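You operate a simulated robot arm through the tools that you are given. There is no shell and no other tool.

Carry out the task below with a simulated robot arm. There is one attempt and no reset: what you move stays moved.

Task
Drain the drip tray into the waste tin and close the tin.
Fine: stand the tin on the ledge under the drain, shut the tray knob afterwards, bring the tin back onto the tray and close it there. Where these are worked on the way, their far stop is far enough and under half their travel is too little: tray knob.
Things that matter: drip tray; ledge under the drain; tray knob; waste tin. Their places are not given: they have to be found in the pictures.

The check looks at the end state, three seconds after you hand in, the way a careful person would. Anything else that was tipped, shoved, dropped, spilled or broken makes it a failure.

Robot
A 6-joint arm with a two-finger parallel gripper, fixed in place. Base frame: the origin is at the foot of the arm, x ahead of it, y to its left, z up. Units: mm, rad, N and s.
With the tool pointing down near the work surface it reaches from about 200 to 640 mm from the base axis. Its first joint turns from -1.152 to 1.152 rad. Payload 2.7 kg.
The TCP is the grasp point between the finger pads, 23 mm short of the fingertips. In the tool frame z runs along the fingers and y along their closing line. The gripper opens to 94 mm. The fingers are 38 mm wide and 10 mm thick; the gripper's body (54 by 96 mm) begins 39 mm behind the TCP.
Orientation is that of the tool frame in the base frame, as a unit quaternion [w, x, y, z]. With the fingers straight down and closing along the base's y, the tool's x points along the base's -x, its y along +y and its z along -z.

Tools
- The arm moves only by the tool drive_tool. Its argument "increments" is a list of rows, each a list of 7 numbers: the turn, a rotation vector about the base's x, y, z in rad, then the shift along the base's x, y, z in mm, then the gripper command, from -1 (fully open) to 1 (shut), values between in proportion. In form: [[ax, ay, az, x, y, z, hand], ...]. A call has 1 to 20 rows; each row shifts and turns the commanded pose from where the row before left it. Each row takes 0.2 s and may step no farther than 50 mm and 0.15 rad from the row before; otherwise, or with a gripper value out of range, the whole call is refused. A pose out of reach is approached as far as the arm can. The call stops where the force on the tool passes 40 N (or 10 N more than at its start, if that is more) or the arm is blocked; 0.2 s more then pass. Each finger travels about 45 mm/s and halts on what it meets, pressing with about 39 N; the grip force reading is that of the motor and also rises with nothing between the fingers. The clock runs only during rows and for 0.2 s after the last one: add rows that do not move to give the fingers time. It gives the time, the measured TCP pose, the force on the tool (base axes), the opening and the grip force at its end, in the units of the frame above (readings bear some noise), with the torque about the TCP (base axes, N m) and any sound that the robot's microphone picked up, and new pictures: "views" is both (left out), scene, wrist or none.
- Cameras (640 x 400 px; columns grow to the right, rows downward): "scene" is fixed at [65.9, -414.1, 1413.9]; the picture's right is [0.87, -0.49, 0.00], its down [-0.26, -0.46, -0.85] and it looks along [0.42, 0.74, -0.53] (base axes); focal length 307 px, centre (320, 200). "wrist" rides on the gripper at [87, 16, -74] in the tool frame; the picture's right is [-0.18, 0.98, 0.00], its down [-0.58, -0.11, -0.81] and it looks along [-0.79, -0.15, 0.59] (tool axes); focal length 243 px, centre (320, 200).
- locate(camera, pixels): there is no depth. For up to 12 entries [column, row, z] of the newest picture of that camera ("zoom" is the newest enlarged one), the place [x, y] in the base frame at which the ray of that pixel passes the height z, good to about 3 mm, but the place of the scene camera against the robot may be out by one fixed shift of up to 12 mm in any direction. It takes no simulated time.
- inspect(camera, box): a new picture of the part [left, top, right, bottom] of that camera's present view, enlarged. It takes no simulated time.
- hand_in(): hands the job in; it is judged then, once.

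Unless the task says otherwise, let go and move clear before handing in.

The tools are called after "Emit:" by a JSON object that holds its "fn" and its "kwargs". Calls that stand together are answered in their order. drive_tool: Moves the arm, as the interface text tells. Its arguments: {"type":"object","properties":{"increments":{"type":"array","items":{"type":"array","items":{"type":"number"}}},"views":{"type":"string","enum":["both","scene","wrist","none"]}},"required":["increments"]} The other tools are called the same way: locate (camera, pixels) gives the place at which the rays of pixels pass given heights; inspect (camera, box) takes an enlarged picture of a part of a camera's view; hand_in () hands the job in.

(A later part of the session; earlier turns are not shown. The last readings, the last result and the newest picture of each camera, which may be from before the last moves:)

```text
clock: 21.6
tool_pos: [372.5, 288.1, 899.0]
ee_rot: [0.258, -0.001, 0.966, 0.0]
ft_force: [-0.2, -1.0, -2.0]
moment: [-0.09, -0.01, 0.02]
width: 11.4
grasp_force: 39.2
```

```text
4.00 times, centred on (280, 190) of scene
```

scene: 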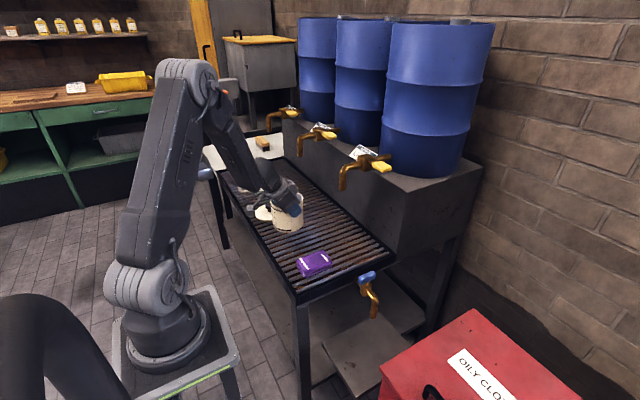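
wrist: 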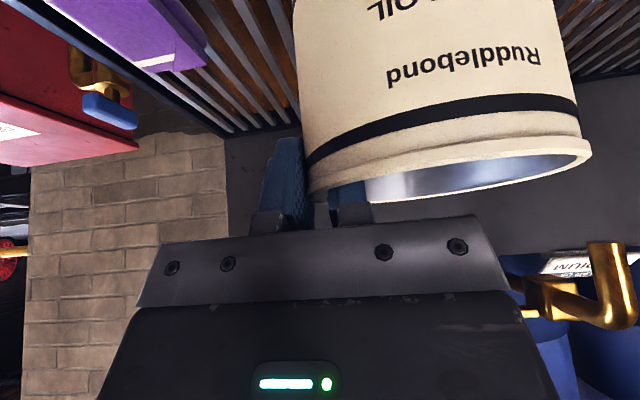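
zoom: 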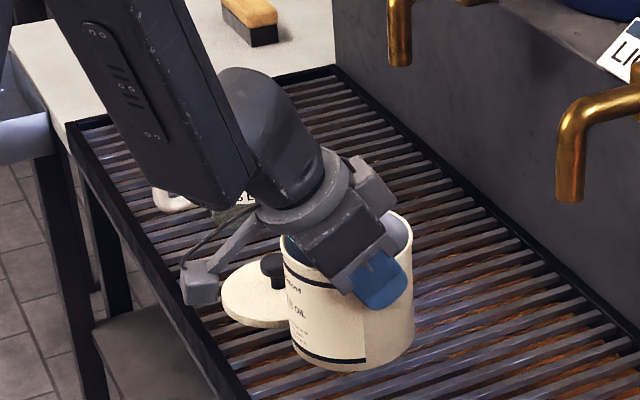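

The rim view hasn't changed after the lift, so there's no slip and the tin is level. I'll carry it at this height along −y, past the cloth and the tray end, to a spot in front of the ledge.

Emit:
{"fn": "drive_tool", "kwargs": {"increments": [[0, 0, 0, 0, -12, 3, 1], [0, 0, 0, 0, -25, 3, 1], [0, 0, 0, 0, -25, 0, 1], [0, 0, 0, 0, -25, 0, 1], [0, 0, 0, 0, -25, 0, 1], [0, 0, 0, 0, -25, 0, 1], [0, 0, 0, 0, -25, 0, 1], [0, 0, 0, -1, -25, 0, 1], [0, 0, 0, -1, -25, 0, 1], [0, 0, 0, -1, -25, 0, 1], [0, 0, 0, -1, -25, 0, 1], [0, 0, 0, -1, -25, 0, 1], [0, 0, 0, 0, -25, 0, 1], [0, 0, 0, 0, -25, 0, 1], [0, 0, 0, 0, -12, 0, 1], [0, 0, 0, 0, 0, 0, 1]], "views": "both"}}

Emit:
{"fn": "inspect", "kwargs": {"camera": "wrist", "box": [0, 0, 640, 400]}}

Emit:
{"fn": "inspect", "kwargs": {"camera": "scene", "box": [260, 180, 460, 340]}}

```text
clock: 25.0
tool_pos: [370.2, 67.7, 905.9]
ee_rot: [0.258, 0.0, 0.966, -0.003]
ft_force: [-0.6, 0.4, -2.1]
moment: [-0.09, -0.02, 0.02]
width: 11.0
grasp_force: 38.9
out of reach, approached as far as the arm can: row 10, 11, 12, 13, 14, 15
```

scene: 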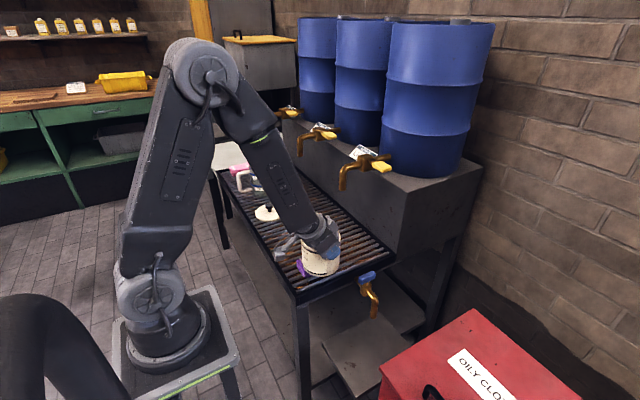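
wrist: 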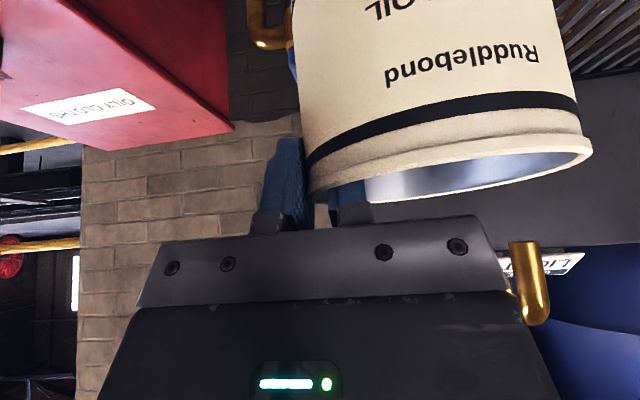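

```text
1.00 times, centred on (320, 200) of wrist (not enlarged: the box is as wide or as high as the picture)
```

zoom: 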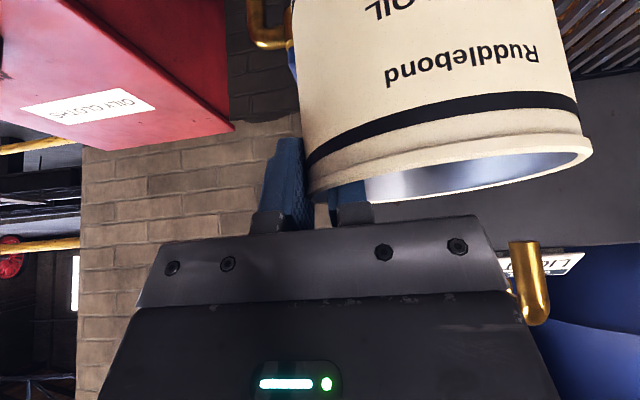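

```text
2.50 times, centred on (360, 260) of scene
```

zoom: 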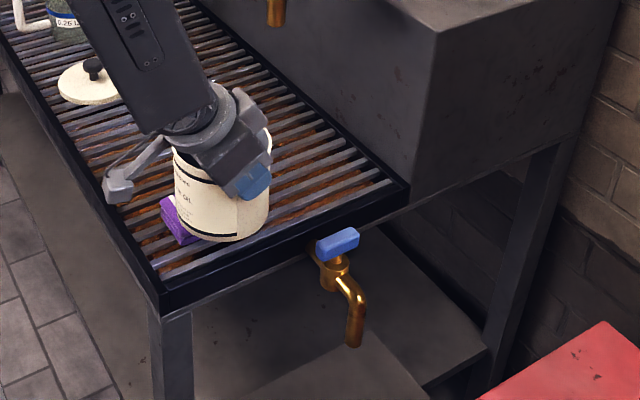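

The arm stopped at y≈68: with the 30° lean, the tool line has become collinear with the forearm, which is a wrist singularity. I'll bring the commanded pose back to where the arm is, then raise it to get away from the singularity.

Emit:
{"fn": "drive_tool", "kwargs": {"increments": [[0, 0, 0, 0, 26, 0, 1], [0, 0, 0, 0, 26, 0, 1], [0, 0, 0, 0, 26, 0, 1], [0, 0, 0, 0, 26, 0, 1], [0, 0, 0, 0, 26, 0, 1], [0, 0, 0, 0, 4, 0, 1], [0, 0, 0, 0, 0, 15, 1], [0, 0, 0, 0, 0, 20, 1], [0, 0, 0, 0, 0, 20, 1], [0, 0, 0, 0, 0, 20, 1], [0, 0, 0, 0, 0, 0, 1]], "views": "both"}}

```text
clock: 27.4
tool_pos: [372.1, 205.1, 981.6]
ee_rot: [0.259, -0.001, 0.966, 0.001]
ft_force: [-0.4, 0.2, -2.5]
moment: [-0.12, 0.01, 0.02]
width: 11.4
grasp_force: 39.1
```

scene: 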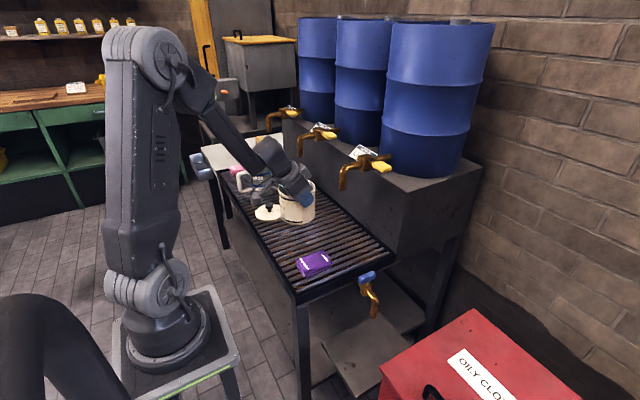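
wrist: 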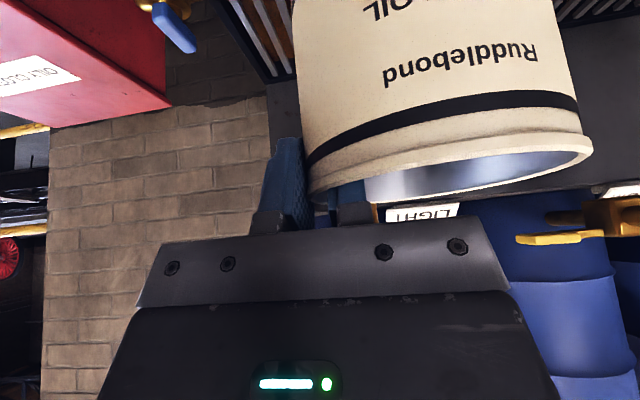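

The commanded pose follows the arm's actual pose when clamped, so the tool is now at (372, 205, 982). From this height I'll move to y≈0, where the tool lies in the arm's plane.

Emit:
{"fn": "drive_tool", "kwargs": {"increments": [[0, 0, 0, 0, -15, 4, 1], [0, 0, 0, 0, -25, 5, 1], [0, 0, 0, 0, -25, 5, 1], [0, 0, 0, 0, -25, 0, 1], [0, 0, 0, 0, -25, 0, 1], [0, 0, 0, 0, -25, 0, 1], [0, 0, 0, 0, -25, 0, 1], [0, 0, 0, 0, -25, 0, 1], [0, 0, 0, 0, -15, 0, 1], [0, 0, 0, 0, 0, 0, 1]], "views": "both"}}

```text
clock: 29.6
tool_pos: [372.0, -1.1, 996.5]
ee_rot: [0.26, 0.001, 0.966, -0.001]
ft_force: [0.3, 0.0, -1.1]
moment: [-0.11, -0.01, -0.01]
width: 11.1
grasp_force: 38.7
```

scene: 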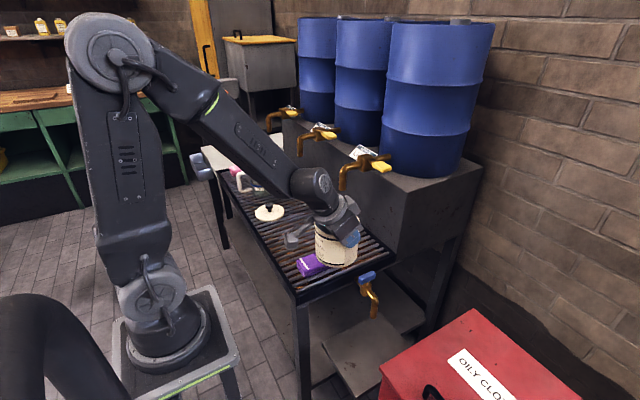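
wrist: 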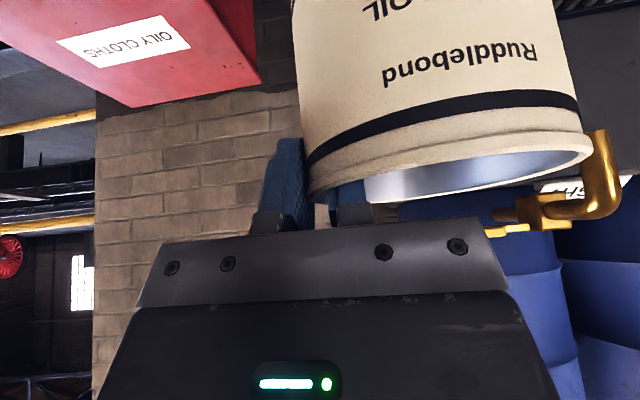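

The arm reached (372, −1, 996). Next I'll descend in the arm's plane through the collinear zone (z around 910) in small steps and watch whether it follows.

Emit:
{"fn": "drive_tool", "kwargs": {"increments": [[0, 0, 0, 0, 0, -15, 1], [0, 0, 0, 0, 0, -15, 1], [0, 0, 0, 0, 0, -15, 1], [0, 0, 0, 0, 0, -15, 1], [0, 0, 0, 0, 0, -15, 1], [0, 0, 0, 0, 0, -15, 1], [0, 0, 0, 0, 0, -15, 1], [0, 0, 0, 0, 0, -15, 1], [0, 0, 0, 0, 0, 0, 1]], "views": "both"}}

```text
clock: 31.6
tool_pos: [371.9, -0.0, 982.3]
ee_rot: [0.259, -0.001, 0.966, 0.001]
ft_force: [-0.5, -0.4, -2.3]
moment: [-0.07, 0.01, 0.0]
width: 10.9
grasp_force: 39.1
out of reach, approached as far as the arm can: row 2, 3, 4, 5, 6, 7, 8
```

scene: 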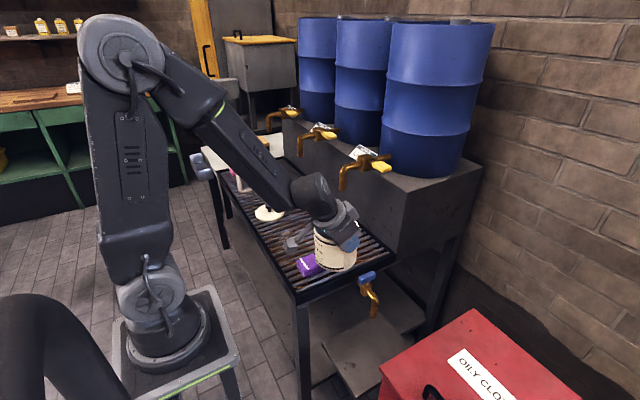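
wrist: 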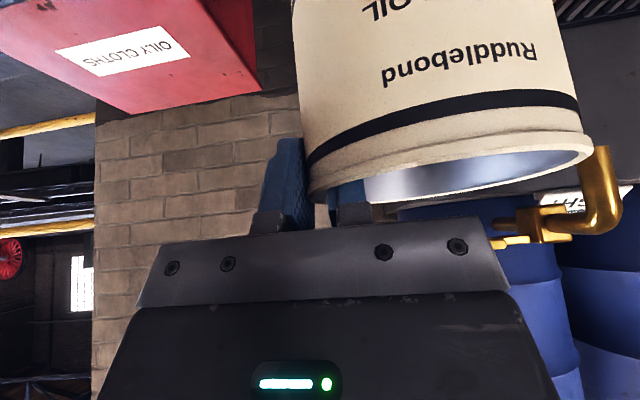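

It stopped again at z≈982, so this may be an elbow fold limit rather than the wrist. To find out, I'll raise a little and tilt the empty tin's tool further about the wrist centre, which moves only the wrist joint, and see whether that is refused.

Emit:
{"fn": "drive_tool", "kwargs": {"increments": [[0, 0, 0, 0, 0, 12, 1], [0, 0, 0, 0, 0, 8, 1], [0, -0.0873, 0, 12, 0, 7.3, 1], [0, -0.0873, 0, 11, 0, 8.5, 1], [0, -0.0873, 0, 10.2, 0, 9.5, 1], [0, -0.0873, 0, 9.4, 0, 10.4, 1], [0, 0, 0, 0, 0, 0, 1]], "views": "both"}}

```text
clock: 33.2
tool_pos: [406.6, 20.1, 1029.0]
ee_rot: [0.336, 0.007, 0.941, -0.018]
ft_force: [-0.4, -0.5, -1.6]
moment: [-0.08, 0.04, 0.03]
width: 10.8
grasp_force: 39.1
out of reach, approached as far as the arm can: row 4, 5, 6
```

scene: 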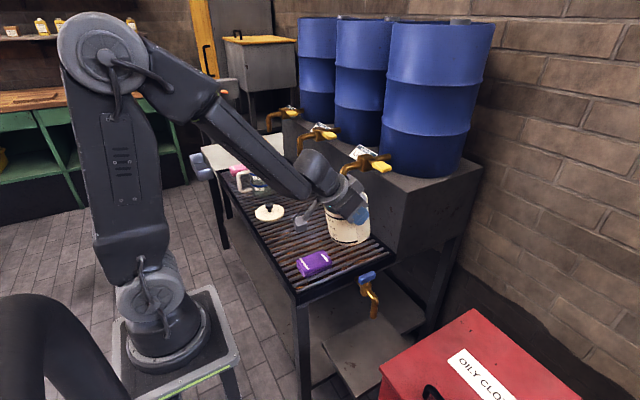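
wrist: 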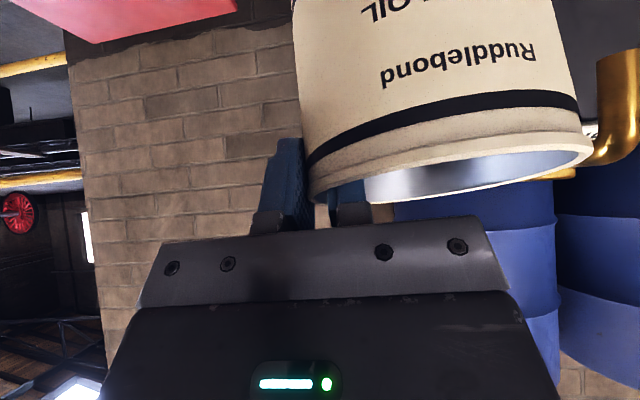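

Even a pure tilt is refused beyond about 39°, so the tool cannot pass collinear with the forearm. The backward lean won't work at the ledge, so I'll restore the 30° lean, return to the tray, and regrip with the tool vertical or slightly reversed.

Emit:
{"fn": "drive_tool", "kwargs": {"increments": [[0.0155, 0.081, 0.0115, -10, 0, 0, 1], [0.0155, 0.081, 0.0115, -10, 0, 0, 1], [0, 0, 0, -14, 0, 0, 1], [0, 0, 0, 0, 20, 0, 1], [0, 0, 0, 0, 25, 0, 1], [0, 0, 0, 0, 25, 0, 1], [0, 0, 0, 0, 25, 0, 1], [0, 0, 0, 0, 25, 0, 1], [0, 0, 0, 0, 25, 0, 1], [0, 0, 0, 0, 25, 0, 1], [0, 0, 0, 0, 25, 0, 1], [0, 0, 0, 0, 25, 0, 1], [0, 0, 0, 0, 25, 0, 1], [0, 0, 0, 0, 18, 0, 1], [0, 0, 0, 0, 0, 0, 1]], "views": "both"}}

```text
clock: 36.4
tool_pos: [390.4, 278.0, 1034.2]
ee_rot: [0.289, 0.004, 0.957, -0.013]
ft_force: [0.1, -0.1, -2.2]
moment: [-0.1, -0.01, -0.02]
width: 11.3
grasp_force: 38.9
out of reach, approached as far as the arm can: row 1, 2
```

scene: 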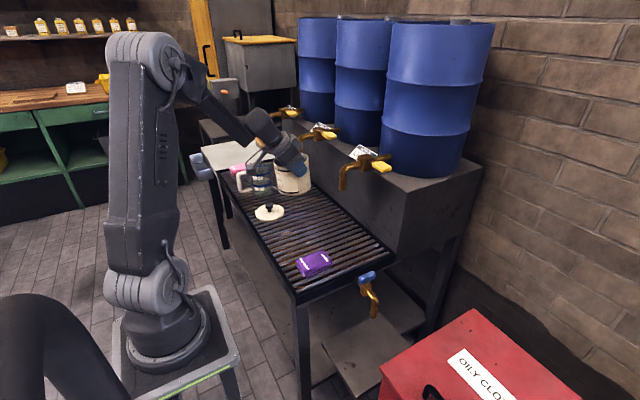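
wrist: 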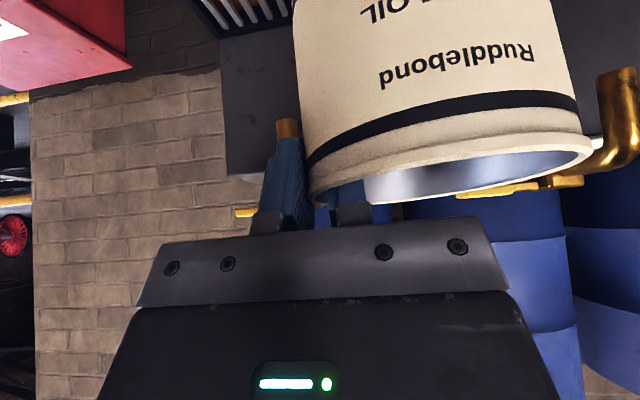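

The pose is now (390, 278, 1034) with a small residual tilt. I'll apply the remaining orientation correction and move back above the tin's spot.

Emit:
{"fn": "drive_tool", "kwargs": {"increments": [[0.0115, 0.0315, 0.0072, -9, 5, 0, 1], [0.0115, 0.0315, 0.0072, -8.4, 5.5, 0, 1], [0, 0, 0, 0, 0, -25, 1], [0, 0, 0, 0, 0, -25, 1], [0, 0, 0, 0, 0, -25, 1], [0, 0, 0, 0, 0, -25, 1], [0, 0, 0, 0, 0, -20, 1], [0, 0, 0, 0, 0, -14, 1], [0, 0, 0, 0, 0, 0, 1], [0, 0, 0, 0, 0, 0, 1]], "views": "both"}}

Emit:
{"fn": "inspect", "kwargs": {"camera": "scene", "box": [230, 140, 330, 240]}}

```text
clock: 38.6
tool_pos: [370.9, 288.1, 900.6]
ee_rot: [0.26, 0.001, 0.966, 0.001]
ft_force: [-0.1, -0.2, -2.2]
moment: [-0.09, 0.04, -0.02]
width: 11.0
grasp_force: 39.1
```

scene: 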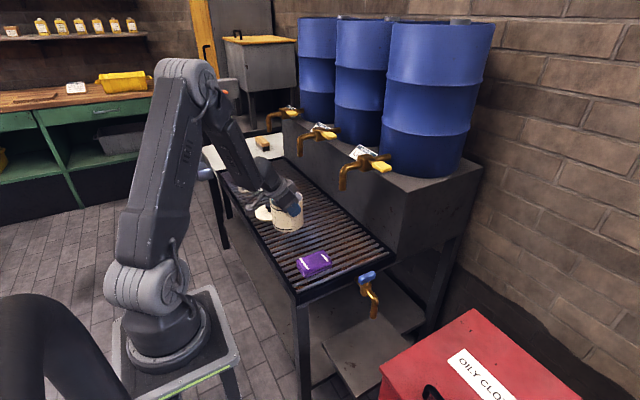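
wrist: 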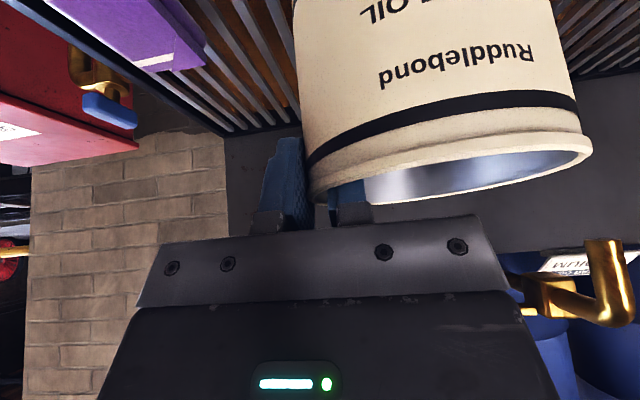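

```text
4.00 times, centred on (280, 190) of scene
```

zoom: 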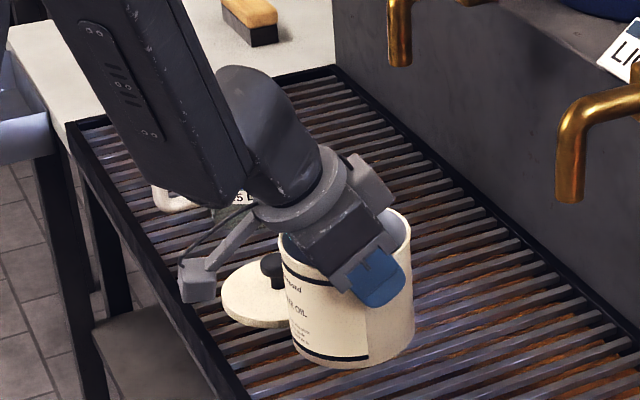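

Orientation is restored and the tin looks level. I'll lower it onto the slats and stop at contact.

Emit:
{"fn": "drive_tool", "kwargs": {"increments": [[0, 0, 0, 0, 0, -20, 1], [0, 0, 0, 0, 0, -20, 1], [0, 0, 0, 0, 0, -12, 1], [0, 0, 0, 0, 0, -6, 1], [0, 0, 0, 0, 0, -2, 1], [0, 0, 0, 0, 0, 0, 1]], "views": "none"}}

```text
clock: 40.0
tool_pos: [371.8, 286.6, 841.3]
ee_rot: [0.26, 0.001, 0.966, 0.001]
ft_force: [-0.4, -0.3, -1.8]
moment: [-0.11, 0.02, -0.04]
width: 11.2
grasp_force: 39.5
```

Emit:
{"fn": "drive_tool", "kwargs": {"increments": [[0, 0, 0, 0, 0, -1, 1], [0, 0, 0, 0, 0, -1, 1], [0, 0, 0, 0, 0, 0, 1]], "views": "none"}}

```text
clock: 40.8
tool_pos: [371.6, 288.0, 841.2]
ee_rot: [0.26, 0.001, 0.965, 0.002]
ft_force: [-3.2, -3.4, 9.8]
moment: [0.3, 0.74, 0.3]
width: 11.1
grasp_force: 38.5
```

The tin is in contact (about 10 N). I'll ease up slightly, open, and rise straight clear.

Emit:
{"fn": "drive_tool", "kwargs": {"increments": [[0, 0, 0, 0, 0, 0.7, 1], [0, 0, 0, 0, 0, 0, 0.7], [0, 0, 0, 0, 0, 0, 0.4], [0, 0, 0, 0, 0, 0, 0.1], [0, 0, 0, 0, 0, 0, -0.06], [0, 0, 0, 0, 0, 20, -0.06], [0, 0, 0, 0, 0, 25, -0.06], [0, 0, 0, 0, 0, 25, -0.06], [0, 0, 0, 0, 0, 15, -0.06]], "views": "both"}}

Emit:
{"fn": "inspect", "kwargs": {"camera": "scene", "box": [230, 150, 330, 250]}}

```text
clock: 42.8
tool_pos: [369.3, 286.7, 927.5]
ee_rot: [0.26, 0.001, 0.966, 0.001]
ft_force: [0.0, 0.6, 0.2]
moment: [0.03, 0.02, 0.03]
width: 49.9
grasp_force: 0.0
```

scene: 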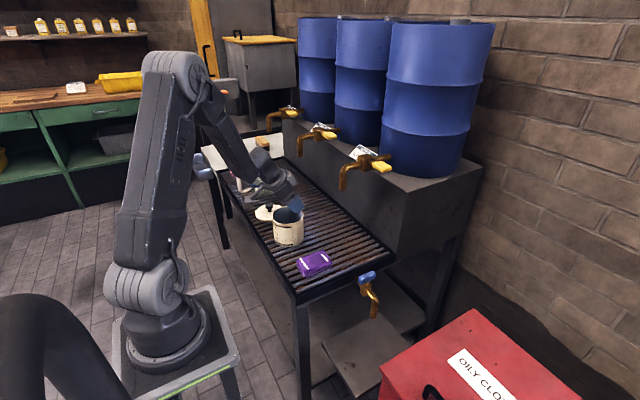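
wrist: 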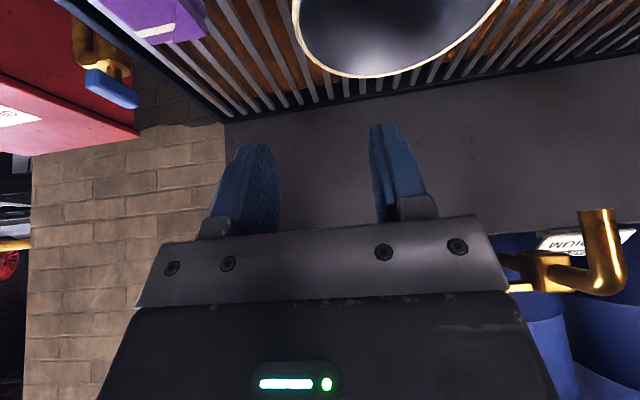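

```text
4.00 times, centred on (280, 200) of scene
```

zoom: 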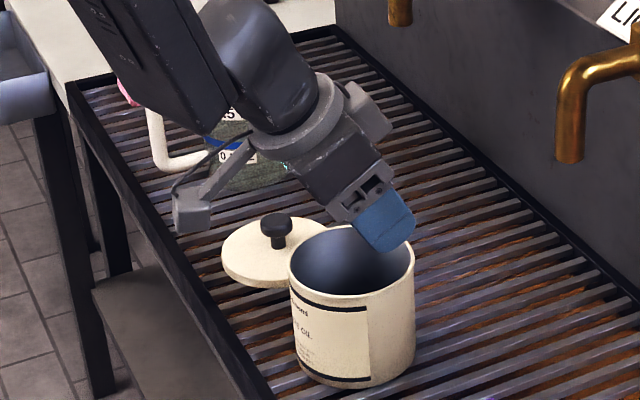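

The tin stands upright again. Before gripping, I'll test the ledge poses with an empty hand, with the tool tilted to −10° (the opposite lean), and study the tap, ledge and clearances up close.

Emit:
{"fn": "drive_tool", "kwargs": {"increments": [[0, 0.1164, 0, 0, 0, 5, 0], [0, 0.1164, 0, 0, 0, 5, 0], [0, 0.1164, 0, 0, 0, 0, 0], [0, 0.1164, 0, 0, 0, 0, 0], [0, 0.1164, 0, 0, 0, 0, 0], [0, 0.1164, 0, 0, 0, 0, 0], [0, 0, 0, 0, -36, 0, 0], [0, 0, 0, 0, -36, 0, 0], [0, 0, 0, 0, -36, 0, 0], [0, 0, 0, 5, -36, 0, 0], [0, 0, 0, 5, -36, 0, 0], [0, 0, 0, 5, -36, 0, 0], [0, 0, 0, 6, -36, 0, 0], [0, 0, 0, 6, -36, 0, 0], [0, 0, 0, 6, -36, 0, 0], [0, 0, 0, 6, -36, 0, 0], [0, 0, 0, 6, -9, 0, 0], [0, 0, 0, 0, 0, 0, 0]], "views": "both"}}

```text
clock: 46.6
tool_pos: [417.6, -81.3, 936.0]
ee_rot: [-0.087, 0.001, 0.996, 0.0]
ft_force: [0.3, 0.3, 0.6]
moment: [-0.02, -0.02, 0.04]
width: 47.0
grasp_force: 0.0
```

scene: 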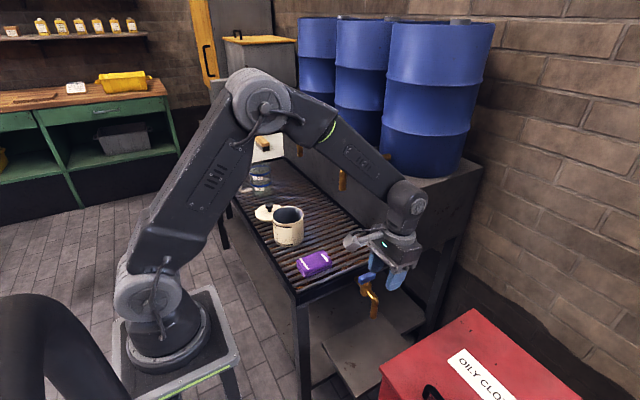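
wrist: 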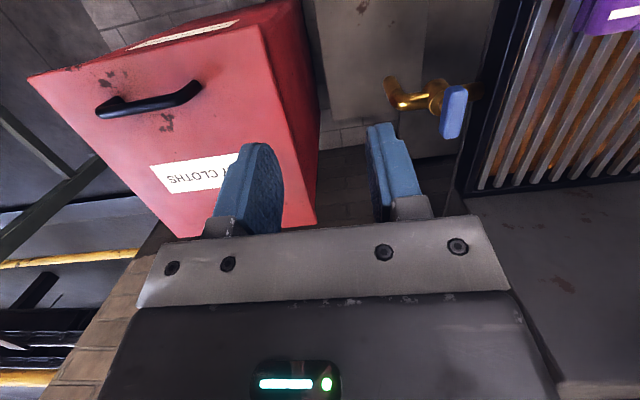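

The arm reached (418, −81, 936) and sees the tap at (430,95) and the red box. I'll zoom in to refine the tap, ledge and box positions.

Emit:
{"fn": "inspect", "kwargs": {"camera": "wrist", "box": [300, 0, 520, 170]}}

Emit:
{"fn": "locate", "kwargs": {"camera": "wrist", "pixels": [[390, 80, 641], [390, 80, 660], [453, 112, 780], [262, 25, 718], [318, 222, 718], [30, 78, 718], [415, 0, 495], [327, 132, 495], [487, 0, 495], [455, 190, 755]]}}

```text
2.35 times, centred on (410, 85) of wrist
```

zoom: 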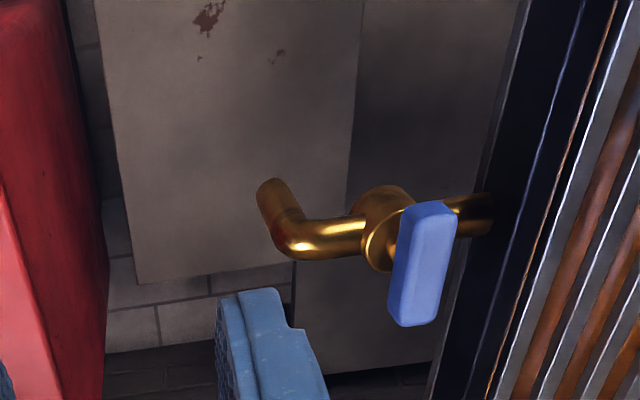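

```text
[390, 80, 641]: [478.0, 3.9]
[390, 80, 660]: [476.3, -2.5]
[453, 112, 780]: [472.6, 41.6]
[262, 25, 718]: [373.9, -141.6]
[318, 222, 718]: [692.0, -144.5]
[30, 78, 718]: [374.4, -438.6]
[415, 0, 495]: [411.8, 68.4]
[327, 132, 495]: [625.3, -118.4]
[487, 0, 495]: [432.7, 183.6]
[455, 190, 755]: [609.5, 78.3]
```

The spout tip is at about (478, 3, 641), and the ledge plate lies beneath it. I'll cross-check the ledge height using its far corner in both views.

Emit:
{"fn": "locate", "kwargs": {"camera": "wrist", "pixels": [[418.7, 106.4, 480], [418.7, 106.4, 520], [331.4, 121.3, 480], [331.4, 121.3, 520], [314, 0, 500], [428, 0, 500]]}}

Emit:
{"fn": "inspect", "kwargs": {"camera": "scene", "box": [310, 280, 430, 400]}}

```text
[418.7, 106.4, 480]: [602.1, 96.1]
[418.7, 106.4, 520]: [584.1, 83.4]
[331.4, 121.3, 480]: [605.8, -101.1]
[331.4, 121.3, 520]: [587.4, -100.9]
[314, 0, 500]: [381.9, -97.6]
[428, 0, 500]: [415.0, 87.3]
```

```text
3.33 times, centred on (370, 340) of scene
```

zoom: 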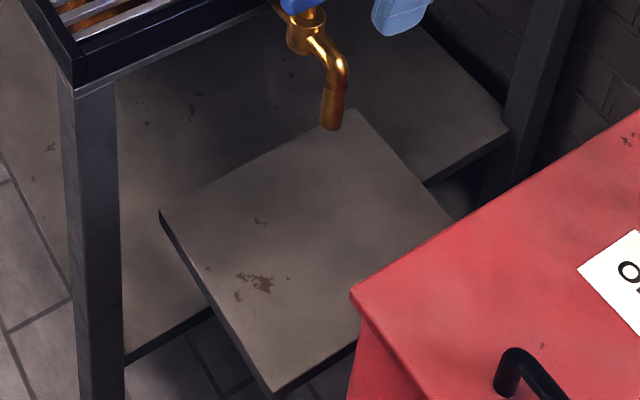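

The ledge top comes out at z≈497, spanning x 359–596 and y −98…88, and the red box face is at y≈−143. I'll test the descent with an empty hand at (410, −77).

Emit:
{"fn": "drive_tool", "kwargs": {"increments": [[0, 0, 0, -7.6, 4, -20, 0], [0, 0, 0, 0, 0, -25, 0], [0, 0, 0, 0, 0, -25, 0], [0, 0, 0, 0, 0, -25, 0], [0, 0, 0, 0, 0, -25, 0], [0, 0, 0, 0, 0, -25, 0], [0, 0, 0, 0, 0, -25, 0], [0, 0, 0, 0, 0, -25, 0], [0, 0, 0, 0, 0, 0, 0]], "views": "both"}}

Emit:
{"fn": "inspect", "kwargs": {"camera": "scene", "box": [280, 160, 500, 340]}}

```text
clock: 48.6
tool_pos: [409.6, -76.2, 739.9]
ee_rot: [-0.087, 0.002, 0.996, 0.0]
ft_force: [0.8, -0.1, 0.9]
moment: [0.0, 0.01, 0.01]
width: 47.2
grasp_force: 0.1
```

scene: 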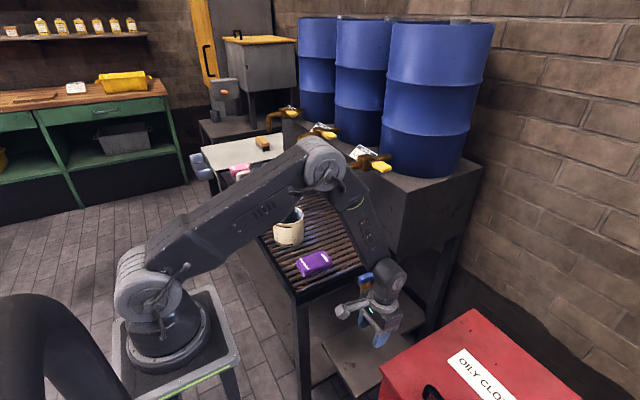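
wrist: 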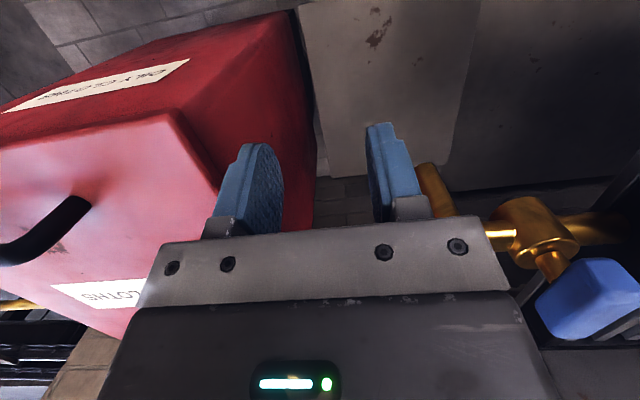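

```text
2.22 times, centred on (390, 250) of scene
```

zoom: 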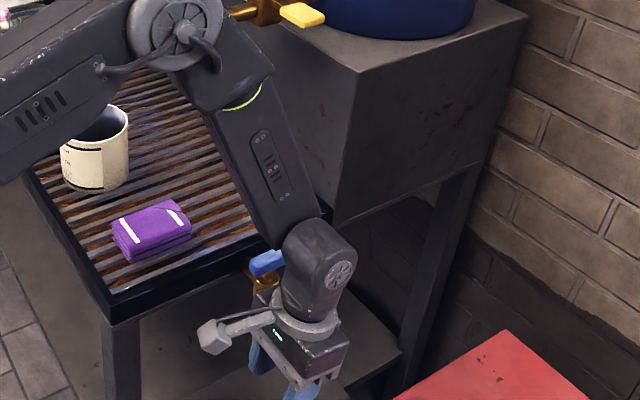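

Clear so far at z=740, with the knob visible at wrist (590,300) well off to the side. I'll continue the empty-hand descent to z=600.

Emit:
{"fn": "drive_tool", "kwargs": {"increments": [[0, 0, 0, 0, 0, -25, 0], [0, 0, 0, 0, 0, -25, 0], [0, 0, 0, 0, 0, -25, 0], [0, 0, 0, 0, 0, -25, 0], [0, 0, 0, 0, 0, -25, 0], [0, 0, 0, 0, 0, -15, 0], [0, 0, 0, 0, 0, 0, 0]], "views": "both"}}

Emit:
{"fn": "inspect", "kwargs": {"camera": "scene", "box": [280, 160, 500, 340]}}

```text
clock: 50.2
tool_pos: [406.9, -77.8, 601.1]
ee_rot: [-0.085, 0.001, 0.996, 0.001]
ft_force: [0.7, -0.6, -0.4]
moment: [0.01, -0.02, 0.01]
width: 47.2
grasp_force: 0.0
```

scene: 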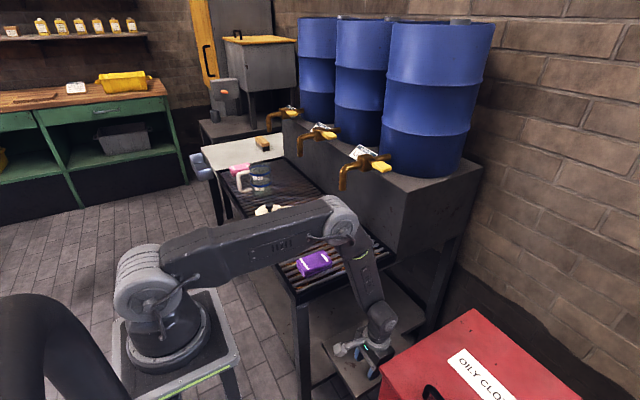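
wrist: 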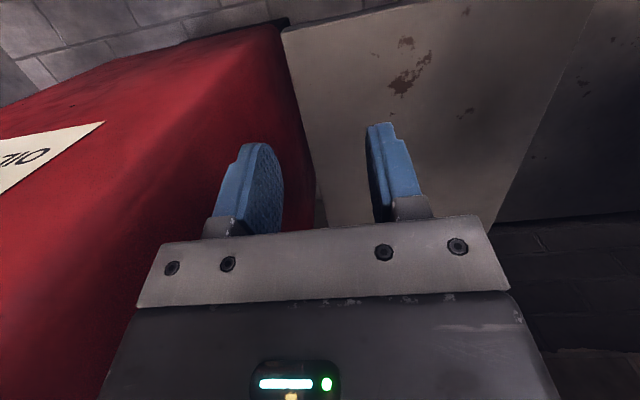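

```text
2.22 times, centred on (390, 250) of scene
```

zoom: 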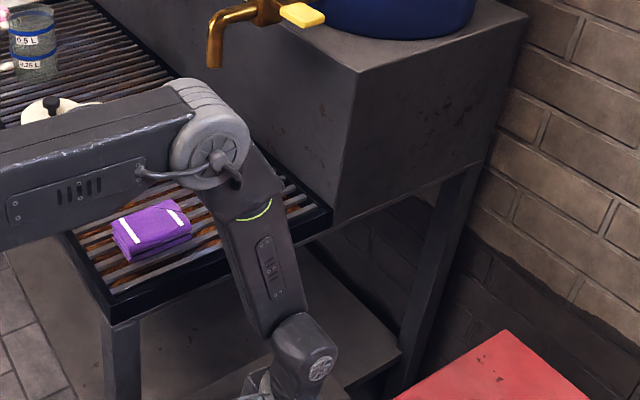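

The low pose is reachable. I'll test the final approach under the spout with the empty hand, moving +x in small steps.

Emit:
{"fn": "drive_tool", "kwargs": {"increments": [[0, 0, 0, 12, 2, 0, 0], [0, 0, 0, 12, 2, 0, 0], [0, 0, 0, 12, 2, 0, 0], [0, 0, 0, 12, 2, 0, 0], [0, 0, 0, 11, 2, 0, 0], [0, 0, 0, 0, 0, 0, 0]], "views": "both"}}

Emit:
{"fn": "inspect", "kwargs": {"camera": "scene", "box": [310, 250, 450, 390]}}

```text
clock: 51.6
tool_pos: [469.0, -67.1, 599.6]
ee_rot: [-0.086, 0.002, 0.996, 0.0]
ft_force: [-0.3, -0.1, -0.2]
moment: [0.03, 0.03, 0.02]
width: 46.9
grasp_force: 0.0
```

scene: 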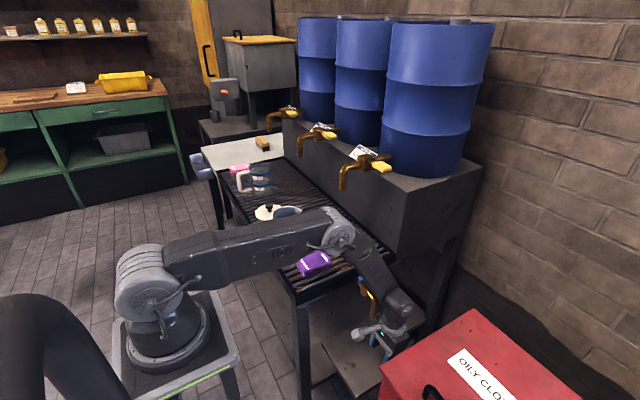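
wrist: 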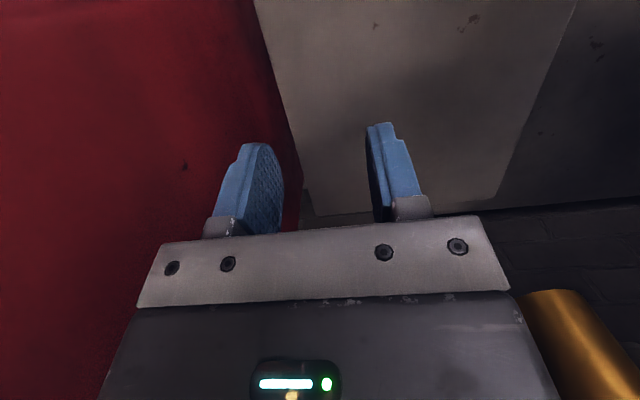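

```text
2.86 times, centred on (380, 320) of scene
```

zoom: 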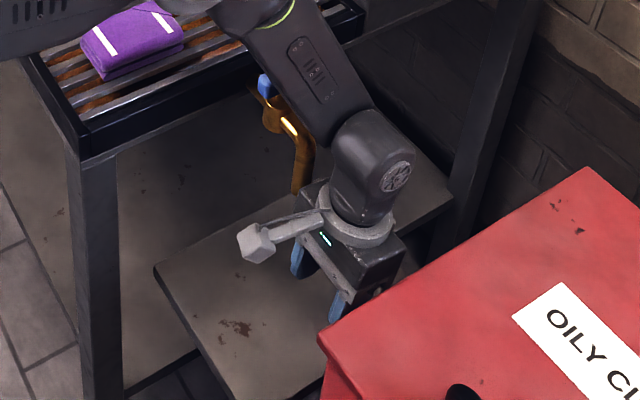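

The final approach pose works, with the spout's tip visible at wrist (555,297) just beside the gripper body. I'll measure the tip from here.

Emit:
{"fn": "inspect", "kwargs": {"camera": "wrist", "box": [480, 240, 640, 400]}}

Emit:
{"fn": "locate", "kwargs": {"camera": "wrist", "pixels": [[524, 298, 641], [588, 292, 641], [555, 300, 641], [555, 300, 630], [555, 300, 655], [305, 214, 497], [497, 194, 497]]}}

```text
2.50 times, centred on (560, 320) of wrist
```

zoom: 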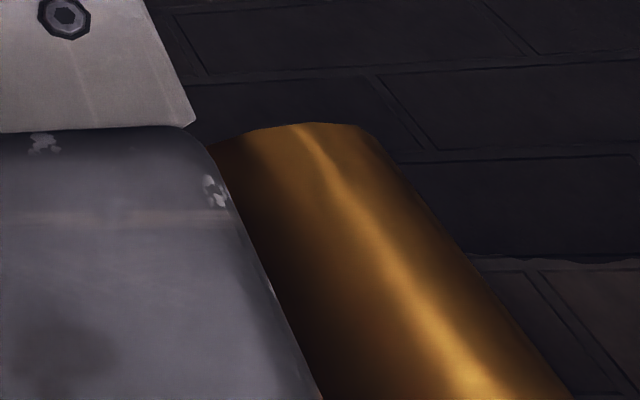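

```text
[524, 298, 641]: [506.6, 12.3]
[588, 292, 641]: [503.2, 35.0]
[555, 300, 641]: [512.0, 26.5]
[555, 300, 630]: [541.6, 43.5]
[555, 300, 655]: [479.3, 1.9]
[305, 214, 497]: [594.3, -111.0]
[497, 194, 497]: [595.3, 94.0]
```

The spout tip is at about (477, 0, 655) with a radius of 9 mm, which leaves the gripper body about 10 mm of clearance. I'll retrace the path up to go and get the tin.

Emit:
{"fn": "drive_tool", "kwargs": {"increments": [[0, 0, 0, -15, -2.5, 0, 0], [0, 0, 0, -15, -2.5, 0, 0], [0, 0, 0, -15, -2.5, 0, 0], [0, 0, 0, -14, -2.5, 0, 0], [0, 0, 0, 0, 0, 25, 0], [0, 0, 0, 0, 0, 30, 0], [0, 0, 0, 0, 0, 30, 0], [0, 0, 0, 0, 0, 30, 0], [0, 0, 0, 0, 0, 30, 0], [0, 0, 0, 0, 0, 30, 0], [0, 0, 0, 0, 0, 30, 0], [0, 0, 0, 0, 0, 30, 0], [0, 0, 0, 0, 0, 30, 0], [0, 0, 0, 0, 0, 30, 0], [0, 0, 0, 0, 0, 30, 0], [0, 0, 0, 0, 0, 10, 0]], "views": "none"}}

```text
clock: 55.0
tool_pos: [409.6, -76.1, 934.5]
ee_rot: [-0.086, 0.001, 0.996, 0.0]
ft_force: [0.0, -0.7, -0.3]
moment: [0.0, 0.01, 0.02]
width: 46.7
grasp_force: 0.0
```

Back at z=934. I'll move over to the tin's near wall at (372, 285) and look.

Emit:
{"fn": "drive_tool", "kwargs": {"increments": [[0, 0, 0, -8, 30, 0, 0], [0, 0, 0, -8, 33, 0, 0], [0, 0, 0, -8, 33, 0, 0], [0, 0, 0, -8, 33, 0, 0], [0, 0, 0, -6, 33, 0, 0], [0, 0, 0, 0, 33, 0, 0], [0, 0, 0, 0, 33, 0, 0], [0, 0, 0, 0, 33, 0, 0], [0, 0, 0, 0, 33, 0, 0], [0, 0, 0, 0, 33, 0, 0], [0, 0, 0, 0, 34, 0, 0], [0, 0, 0, 0, 0, -10, 0], [0, 0, 0, 0, 0, 0, 0]], "views": "both"}}

Emit:
{"fn": "inspect", "kwargs": {"camera": "wrist", "box": [290, 0, 530, 170]}}

```text
clock: 57.8
tool_pos: [369.9, 284.0, 925.1]
ee_rot: [-0.086, 0.0, 0.996, 0.0]
ft_force: [0.7, 0.1, 0.0]
moment: [0.01, 0.02, 0.03]
width: 47.1
grasp_force: 0.1
```

scene: 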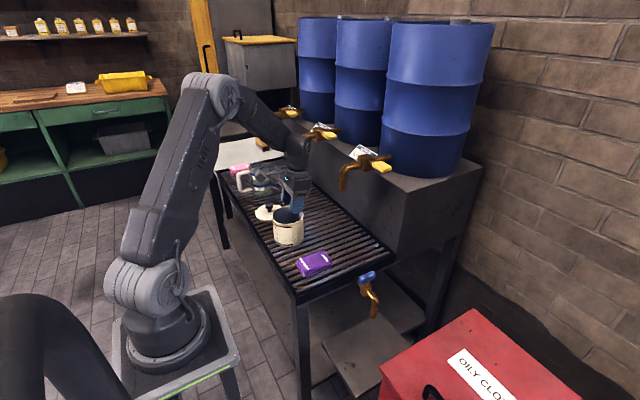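
wrist: 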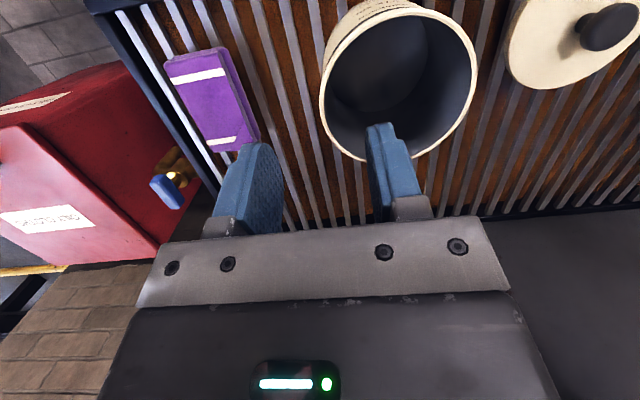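

```text
2.35 times, centred on (410, 85) of wrist
```

zoom: 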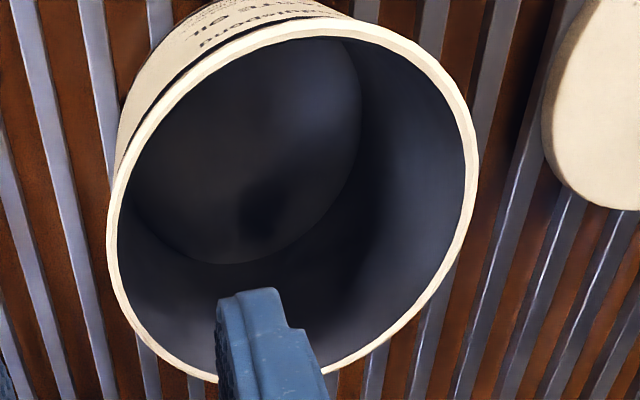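

A clear view of the rim, lid and cloth. I'll fit the rim circle from this zoom.

Emit:
{"fn": "locate", "kwargs": {"camera": "zoom", "pixels": [[107, 225, 847], [124, 150, 847], [180, 75, 847], [290, 17, 847], [380, 27, 847], [440, 75, 847], [473, 130, 847], [475, 200, 847], [450, 265, 847], [400, 332, 847], [160, 358, 847], [120, 298, 847]]}}

Emit:
{"fn": "locate", "kwargs": {"camera": "wrist", "pixels": [[604, 28, 800], [596, 33, 780], [548, 88, 765], [507, 45, 765], [166, 60, 770], [225, 47, 770], [260, 142, 770], [218, 152, 770], [168, 192, 780], [152, 180, 780], [183, 205, 780]]}}

```text
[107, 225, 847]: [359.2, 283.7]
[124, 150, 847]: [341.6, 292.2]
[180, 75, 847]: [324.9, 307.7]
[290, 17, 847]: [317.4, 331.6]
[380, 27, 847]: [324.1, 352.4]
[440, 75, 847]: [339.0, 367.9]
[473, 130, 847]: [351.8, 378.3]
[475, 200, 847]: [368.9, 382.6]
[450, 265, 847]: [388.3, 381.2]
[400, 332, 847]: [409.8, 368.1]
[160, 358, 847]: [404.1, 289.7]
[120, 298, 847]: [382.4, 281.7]
```

```text
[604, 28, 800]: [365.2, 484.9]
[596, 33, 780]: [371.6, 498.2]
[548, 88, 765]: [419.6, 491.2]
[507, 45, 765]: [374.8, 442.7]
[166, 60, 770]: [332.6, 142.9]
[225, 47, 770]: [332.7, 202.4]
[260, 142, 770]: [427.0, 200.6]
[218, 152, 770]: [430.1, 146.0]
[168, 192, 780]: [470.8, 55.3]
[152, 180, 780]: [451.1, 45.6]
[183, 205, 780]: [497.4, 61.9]
```

The tin centre is at (370.5, 332.5), so the current TCP y already lines up with the wall. I'll descend to about 15 mm below the rim.

Emit:
{"fn": "drive_tool", "kwargs": {"increments": [[0, 0, 0, 0.5, 0.3, -25, 0], [0, 0, 0, 0, 0, -25, 0], [0, 0, 0, 0, 0, -20, 0], [0, 0, 0, 0, 0, -14, 0], [0, 0, 0, 0, 0, -9, 0], [0, 0, 0, 0, 0, 0, 0]], "views": "both"}}

Emit:
{"fn": "inspect", "kwargs": {"camera": "scene", "box": [230, 150, 330, 250]}}

```text
clock: 59.2
tool_pos: [369.4, 284.4, 833.2]
ee_rot: [-0.086, 0.001, 0.996, 0.0]
ft_force: [-0.4, -0.2, 0.8]
moment: [0.0, -0.01, 0.0]
width: 46.8
grasp_force: 0.1
```

scene: 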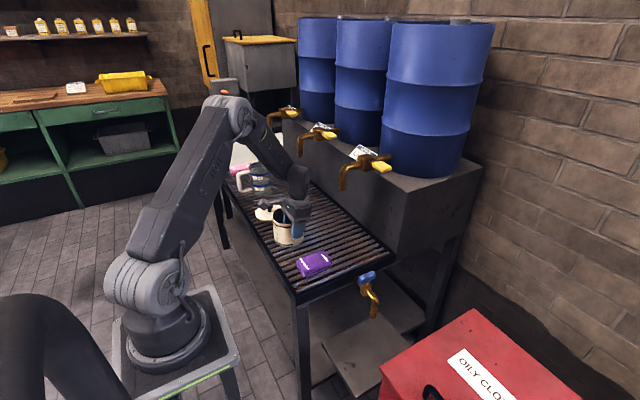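
wrist: 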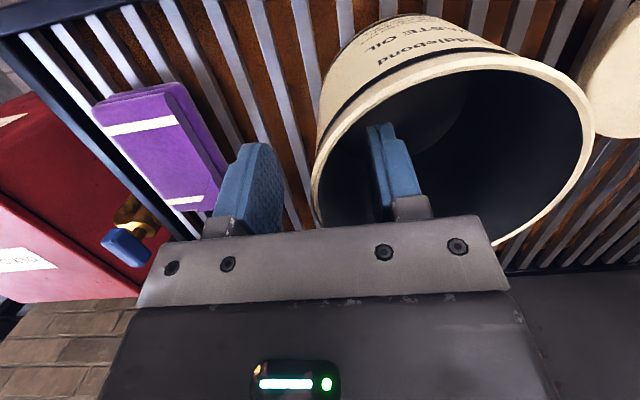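

```text
4.00 times, centred on (280, 200) of scene
```

zoom: 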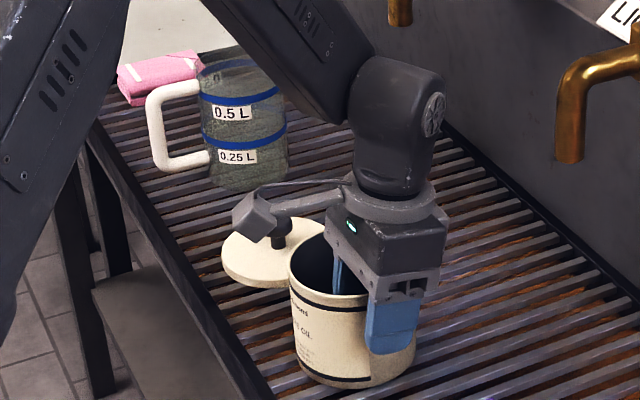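

The wall sits between the fingers, with no contact. I'll close on it.

Emit:
{"fn": "drive_tool", "kwargs": {"increments": [[0, 0, 0, 0, 0, 0, 0.3], [0, 0, 0, 0, 0, 0, 0.6], [0, 0, 0, 0, 0, 0, 0.75], [0, 0, 0, 0, 0, 0, 0.85], [0, 0, 0, 0, 0, 0, 1], [0, 0, 0, 0, 0, 0, 1], [0, 0, 0, 0, 0, 0, 1]], "views": "none"}}

Emit:
{"fn": "drive_tool", "kwargs": {"increments": [[0, 0, 0, 0, 0, 4, 1], [0, 0, 0, 0, 0, 8, 1], [0, 0, 0, 0, 0, 15, 1], [0, 0, 0, 0, 0, 20, 1], [0, 0, 0, 0, 0, 20, 1], [0, 0, 0, 0, 0, 10, 1], [0, 0, 0, 0, 0, 0, 1]], "views": "both"}}

Emit:
{"fn": "inspect", "kwargs": {"camera": "scene", "box": [230, 140, 330, 240]}}

```text
clock: 60.8
tool_pos: [370.5, 284.5, 833.7]
ee_rot: [-0.084, 0.001, 0.996, 0.0]
ft_force: [-0.9, 0.5, 5.4]
moment: [0.52, 0.18, 0.02]
width: 9.6
grasp_force: 38.6
```

```text
clock: 62.4
tool_pos: [370.2, 284.8, 908.6]
ee_rot: [-0.086, 0.0, 0.996, 0.0]
ft_force: [-0.4, -1.0, -1.9]
moment: [-0.07, 0.01, -0.01]
width: 9.6
grasp_force: 38.8
```

scene: 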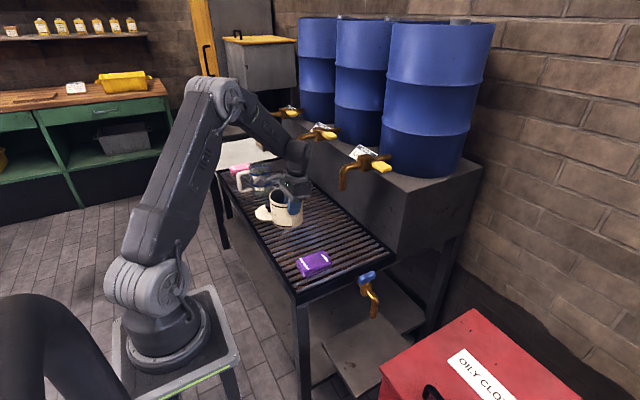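
wrist: 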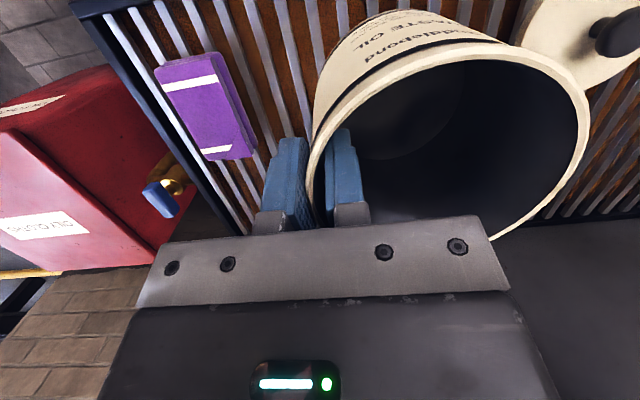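

```text
4.00 times, centred on (280, 190) of scene
```

zoom: 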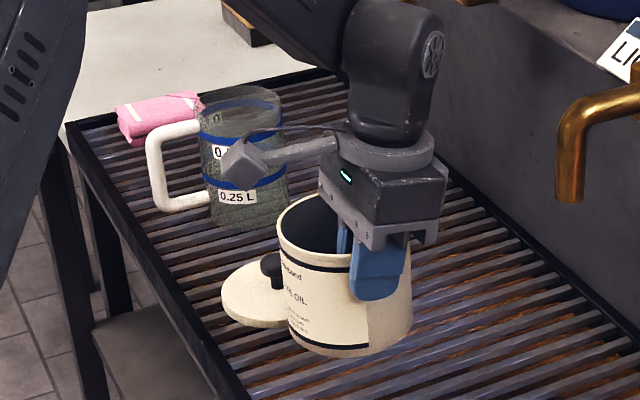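

The lift is clean with a steady grip. I'll carry it along the tested path at z≈935 to (410, −77).

Emit:
{"fn": "drive_tool", "kwargs": {"increments": [[0, 0, 0, 0, -10, 10, 1], [0, 0, 0, 0, -20, 10, 1], [0, 0, 0, 0, -24, 6, 1], [0, 0, 0, 0, -24, 0, 1], [0, 0, 0, 0, -24, 0, 1], [0, 0, 0, 0, -24, 0, 1], [0, 0, 0, 0, -24, 0, 1], [0, 0, 0, 4, -24, 0, 1], [0, 0, 0, 4, -24, 0, 1], [0, 0, 0, 4, -24, 0, 1], [0, 0, 0, 5, -24, 0, 1], [0, 0, 0, 5, -24, 0, 1], [0, 0, 0, 5, -24, 0, 1], [0, 0, 0, 5, -24, 0, 1], [0, 0, 0, 4, -24, 0, 1], [0, 0, 0, 4, -16, 0, 1], [0, 0, 0, 0, -4, 0, 1], [0, 0, 0, 0, 0, 0, 1]], "views": "both"}}

```text
clock: 66.2
tool_pos: [411.8, -79.4, 933.5]
ee_rot: [-0.086, 0.001, 0.996, 0.0]
ft_force: [-1.0, 1.0, -2.3]
moment: [-0.09, -0.02, 0.0]
width: 9.2
grasp_force: 39.0
```

scene: 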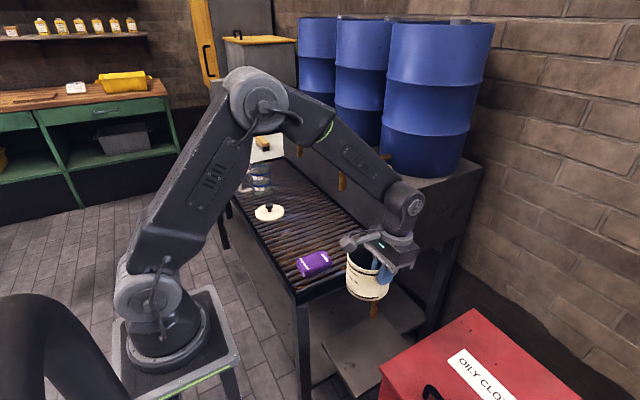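
wrist: 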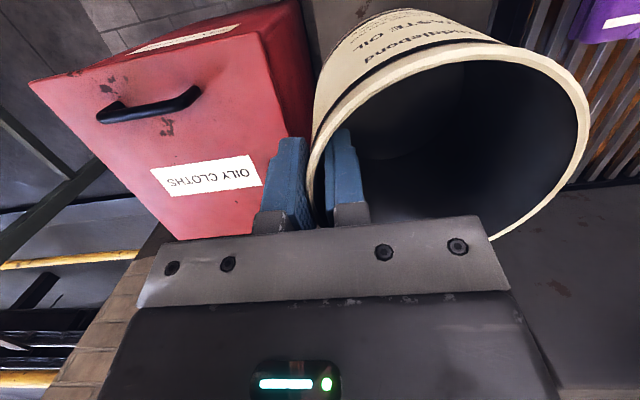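

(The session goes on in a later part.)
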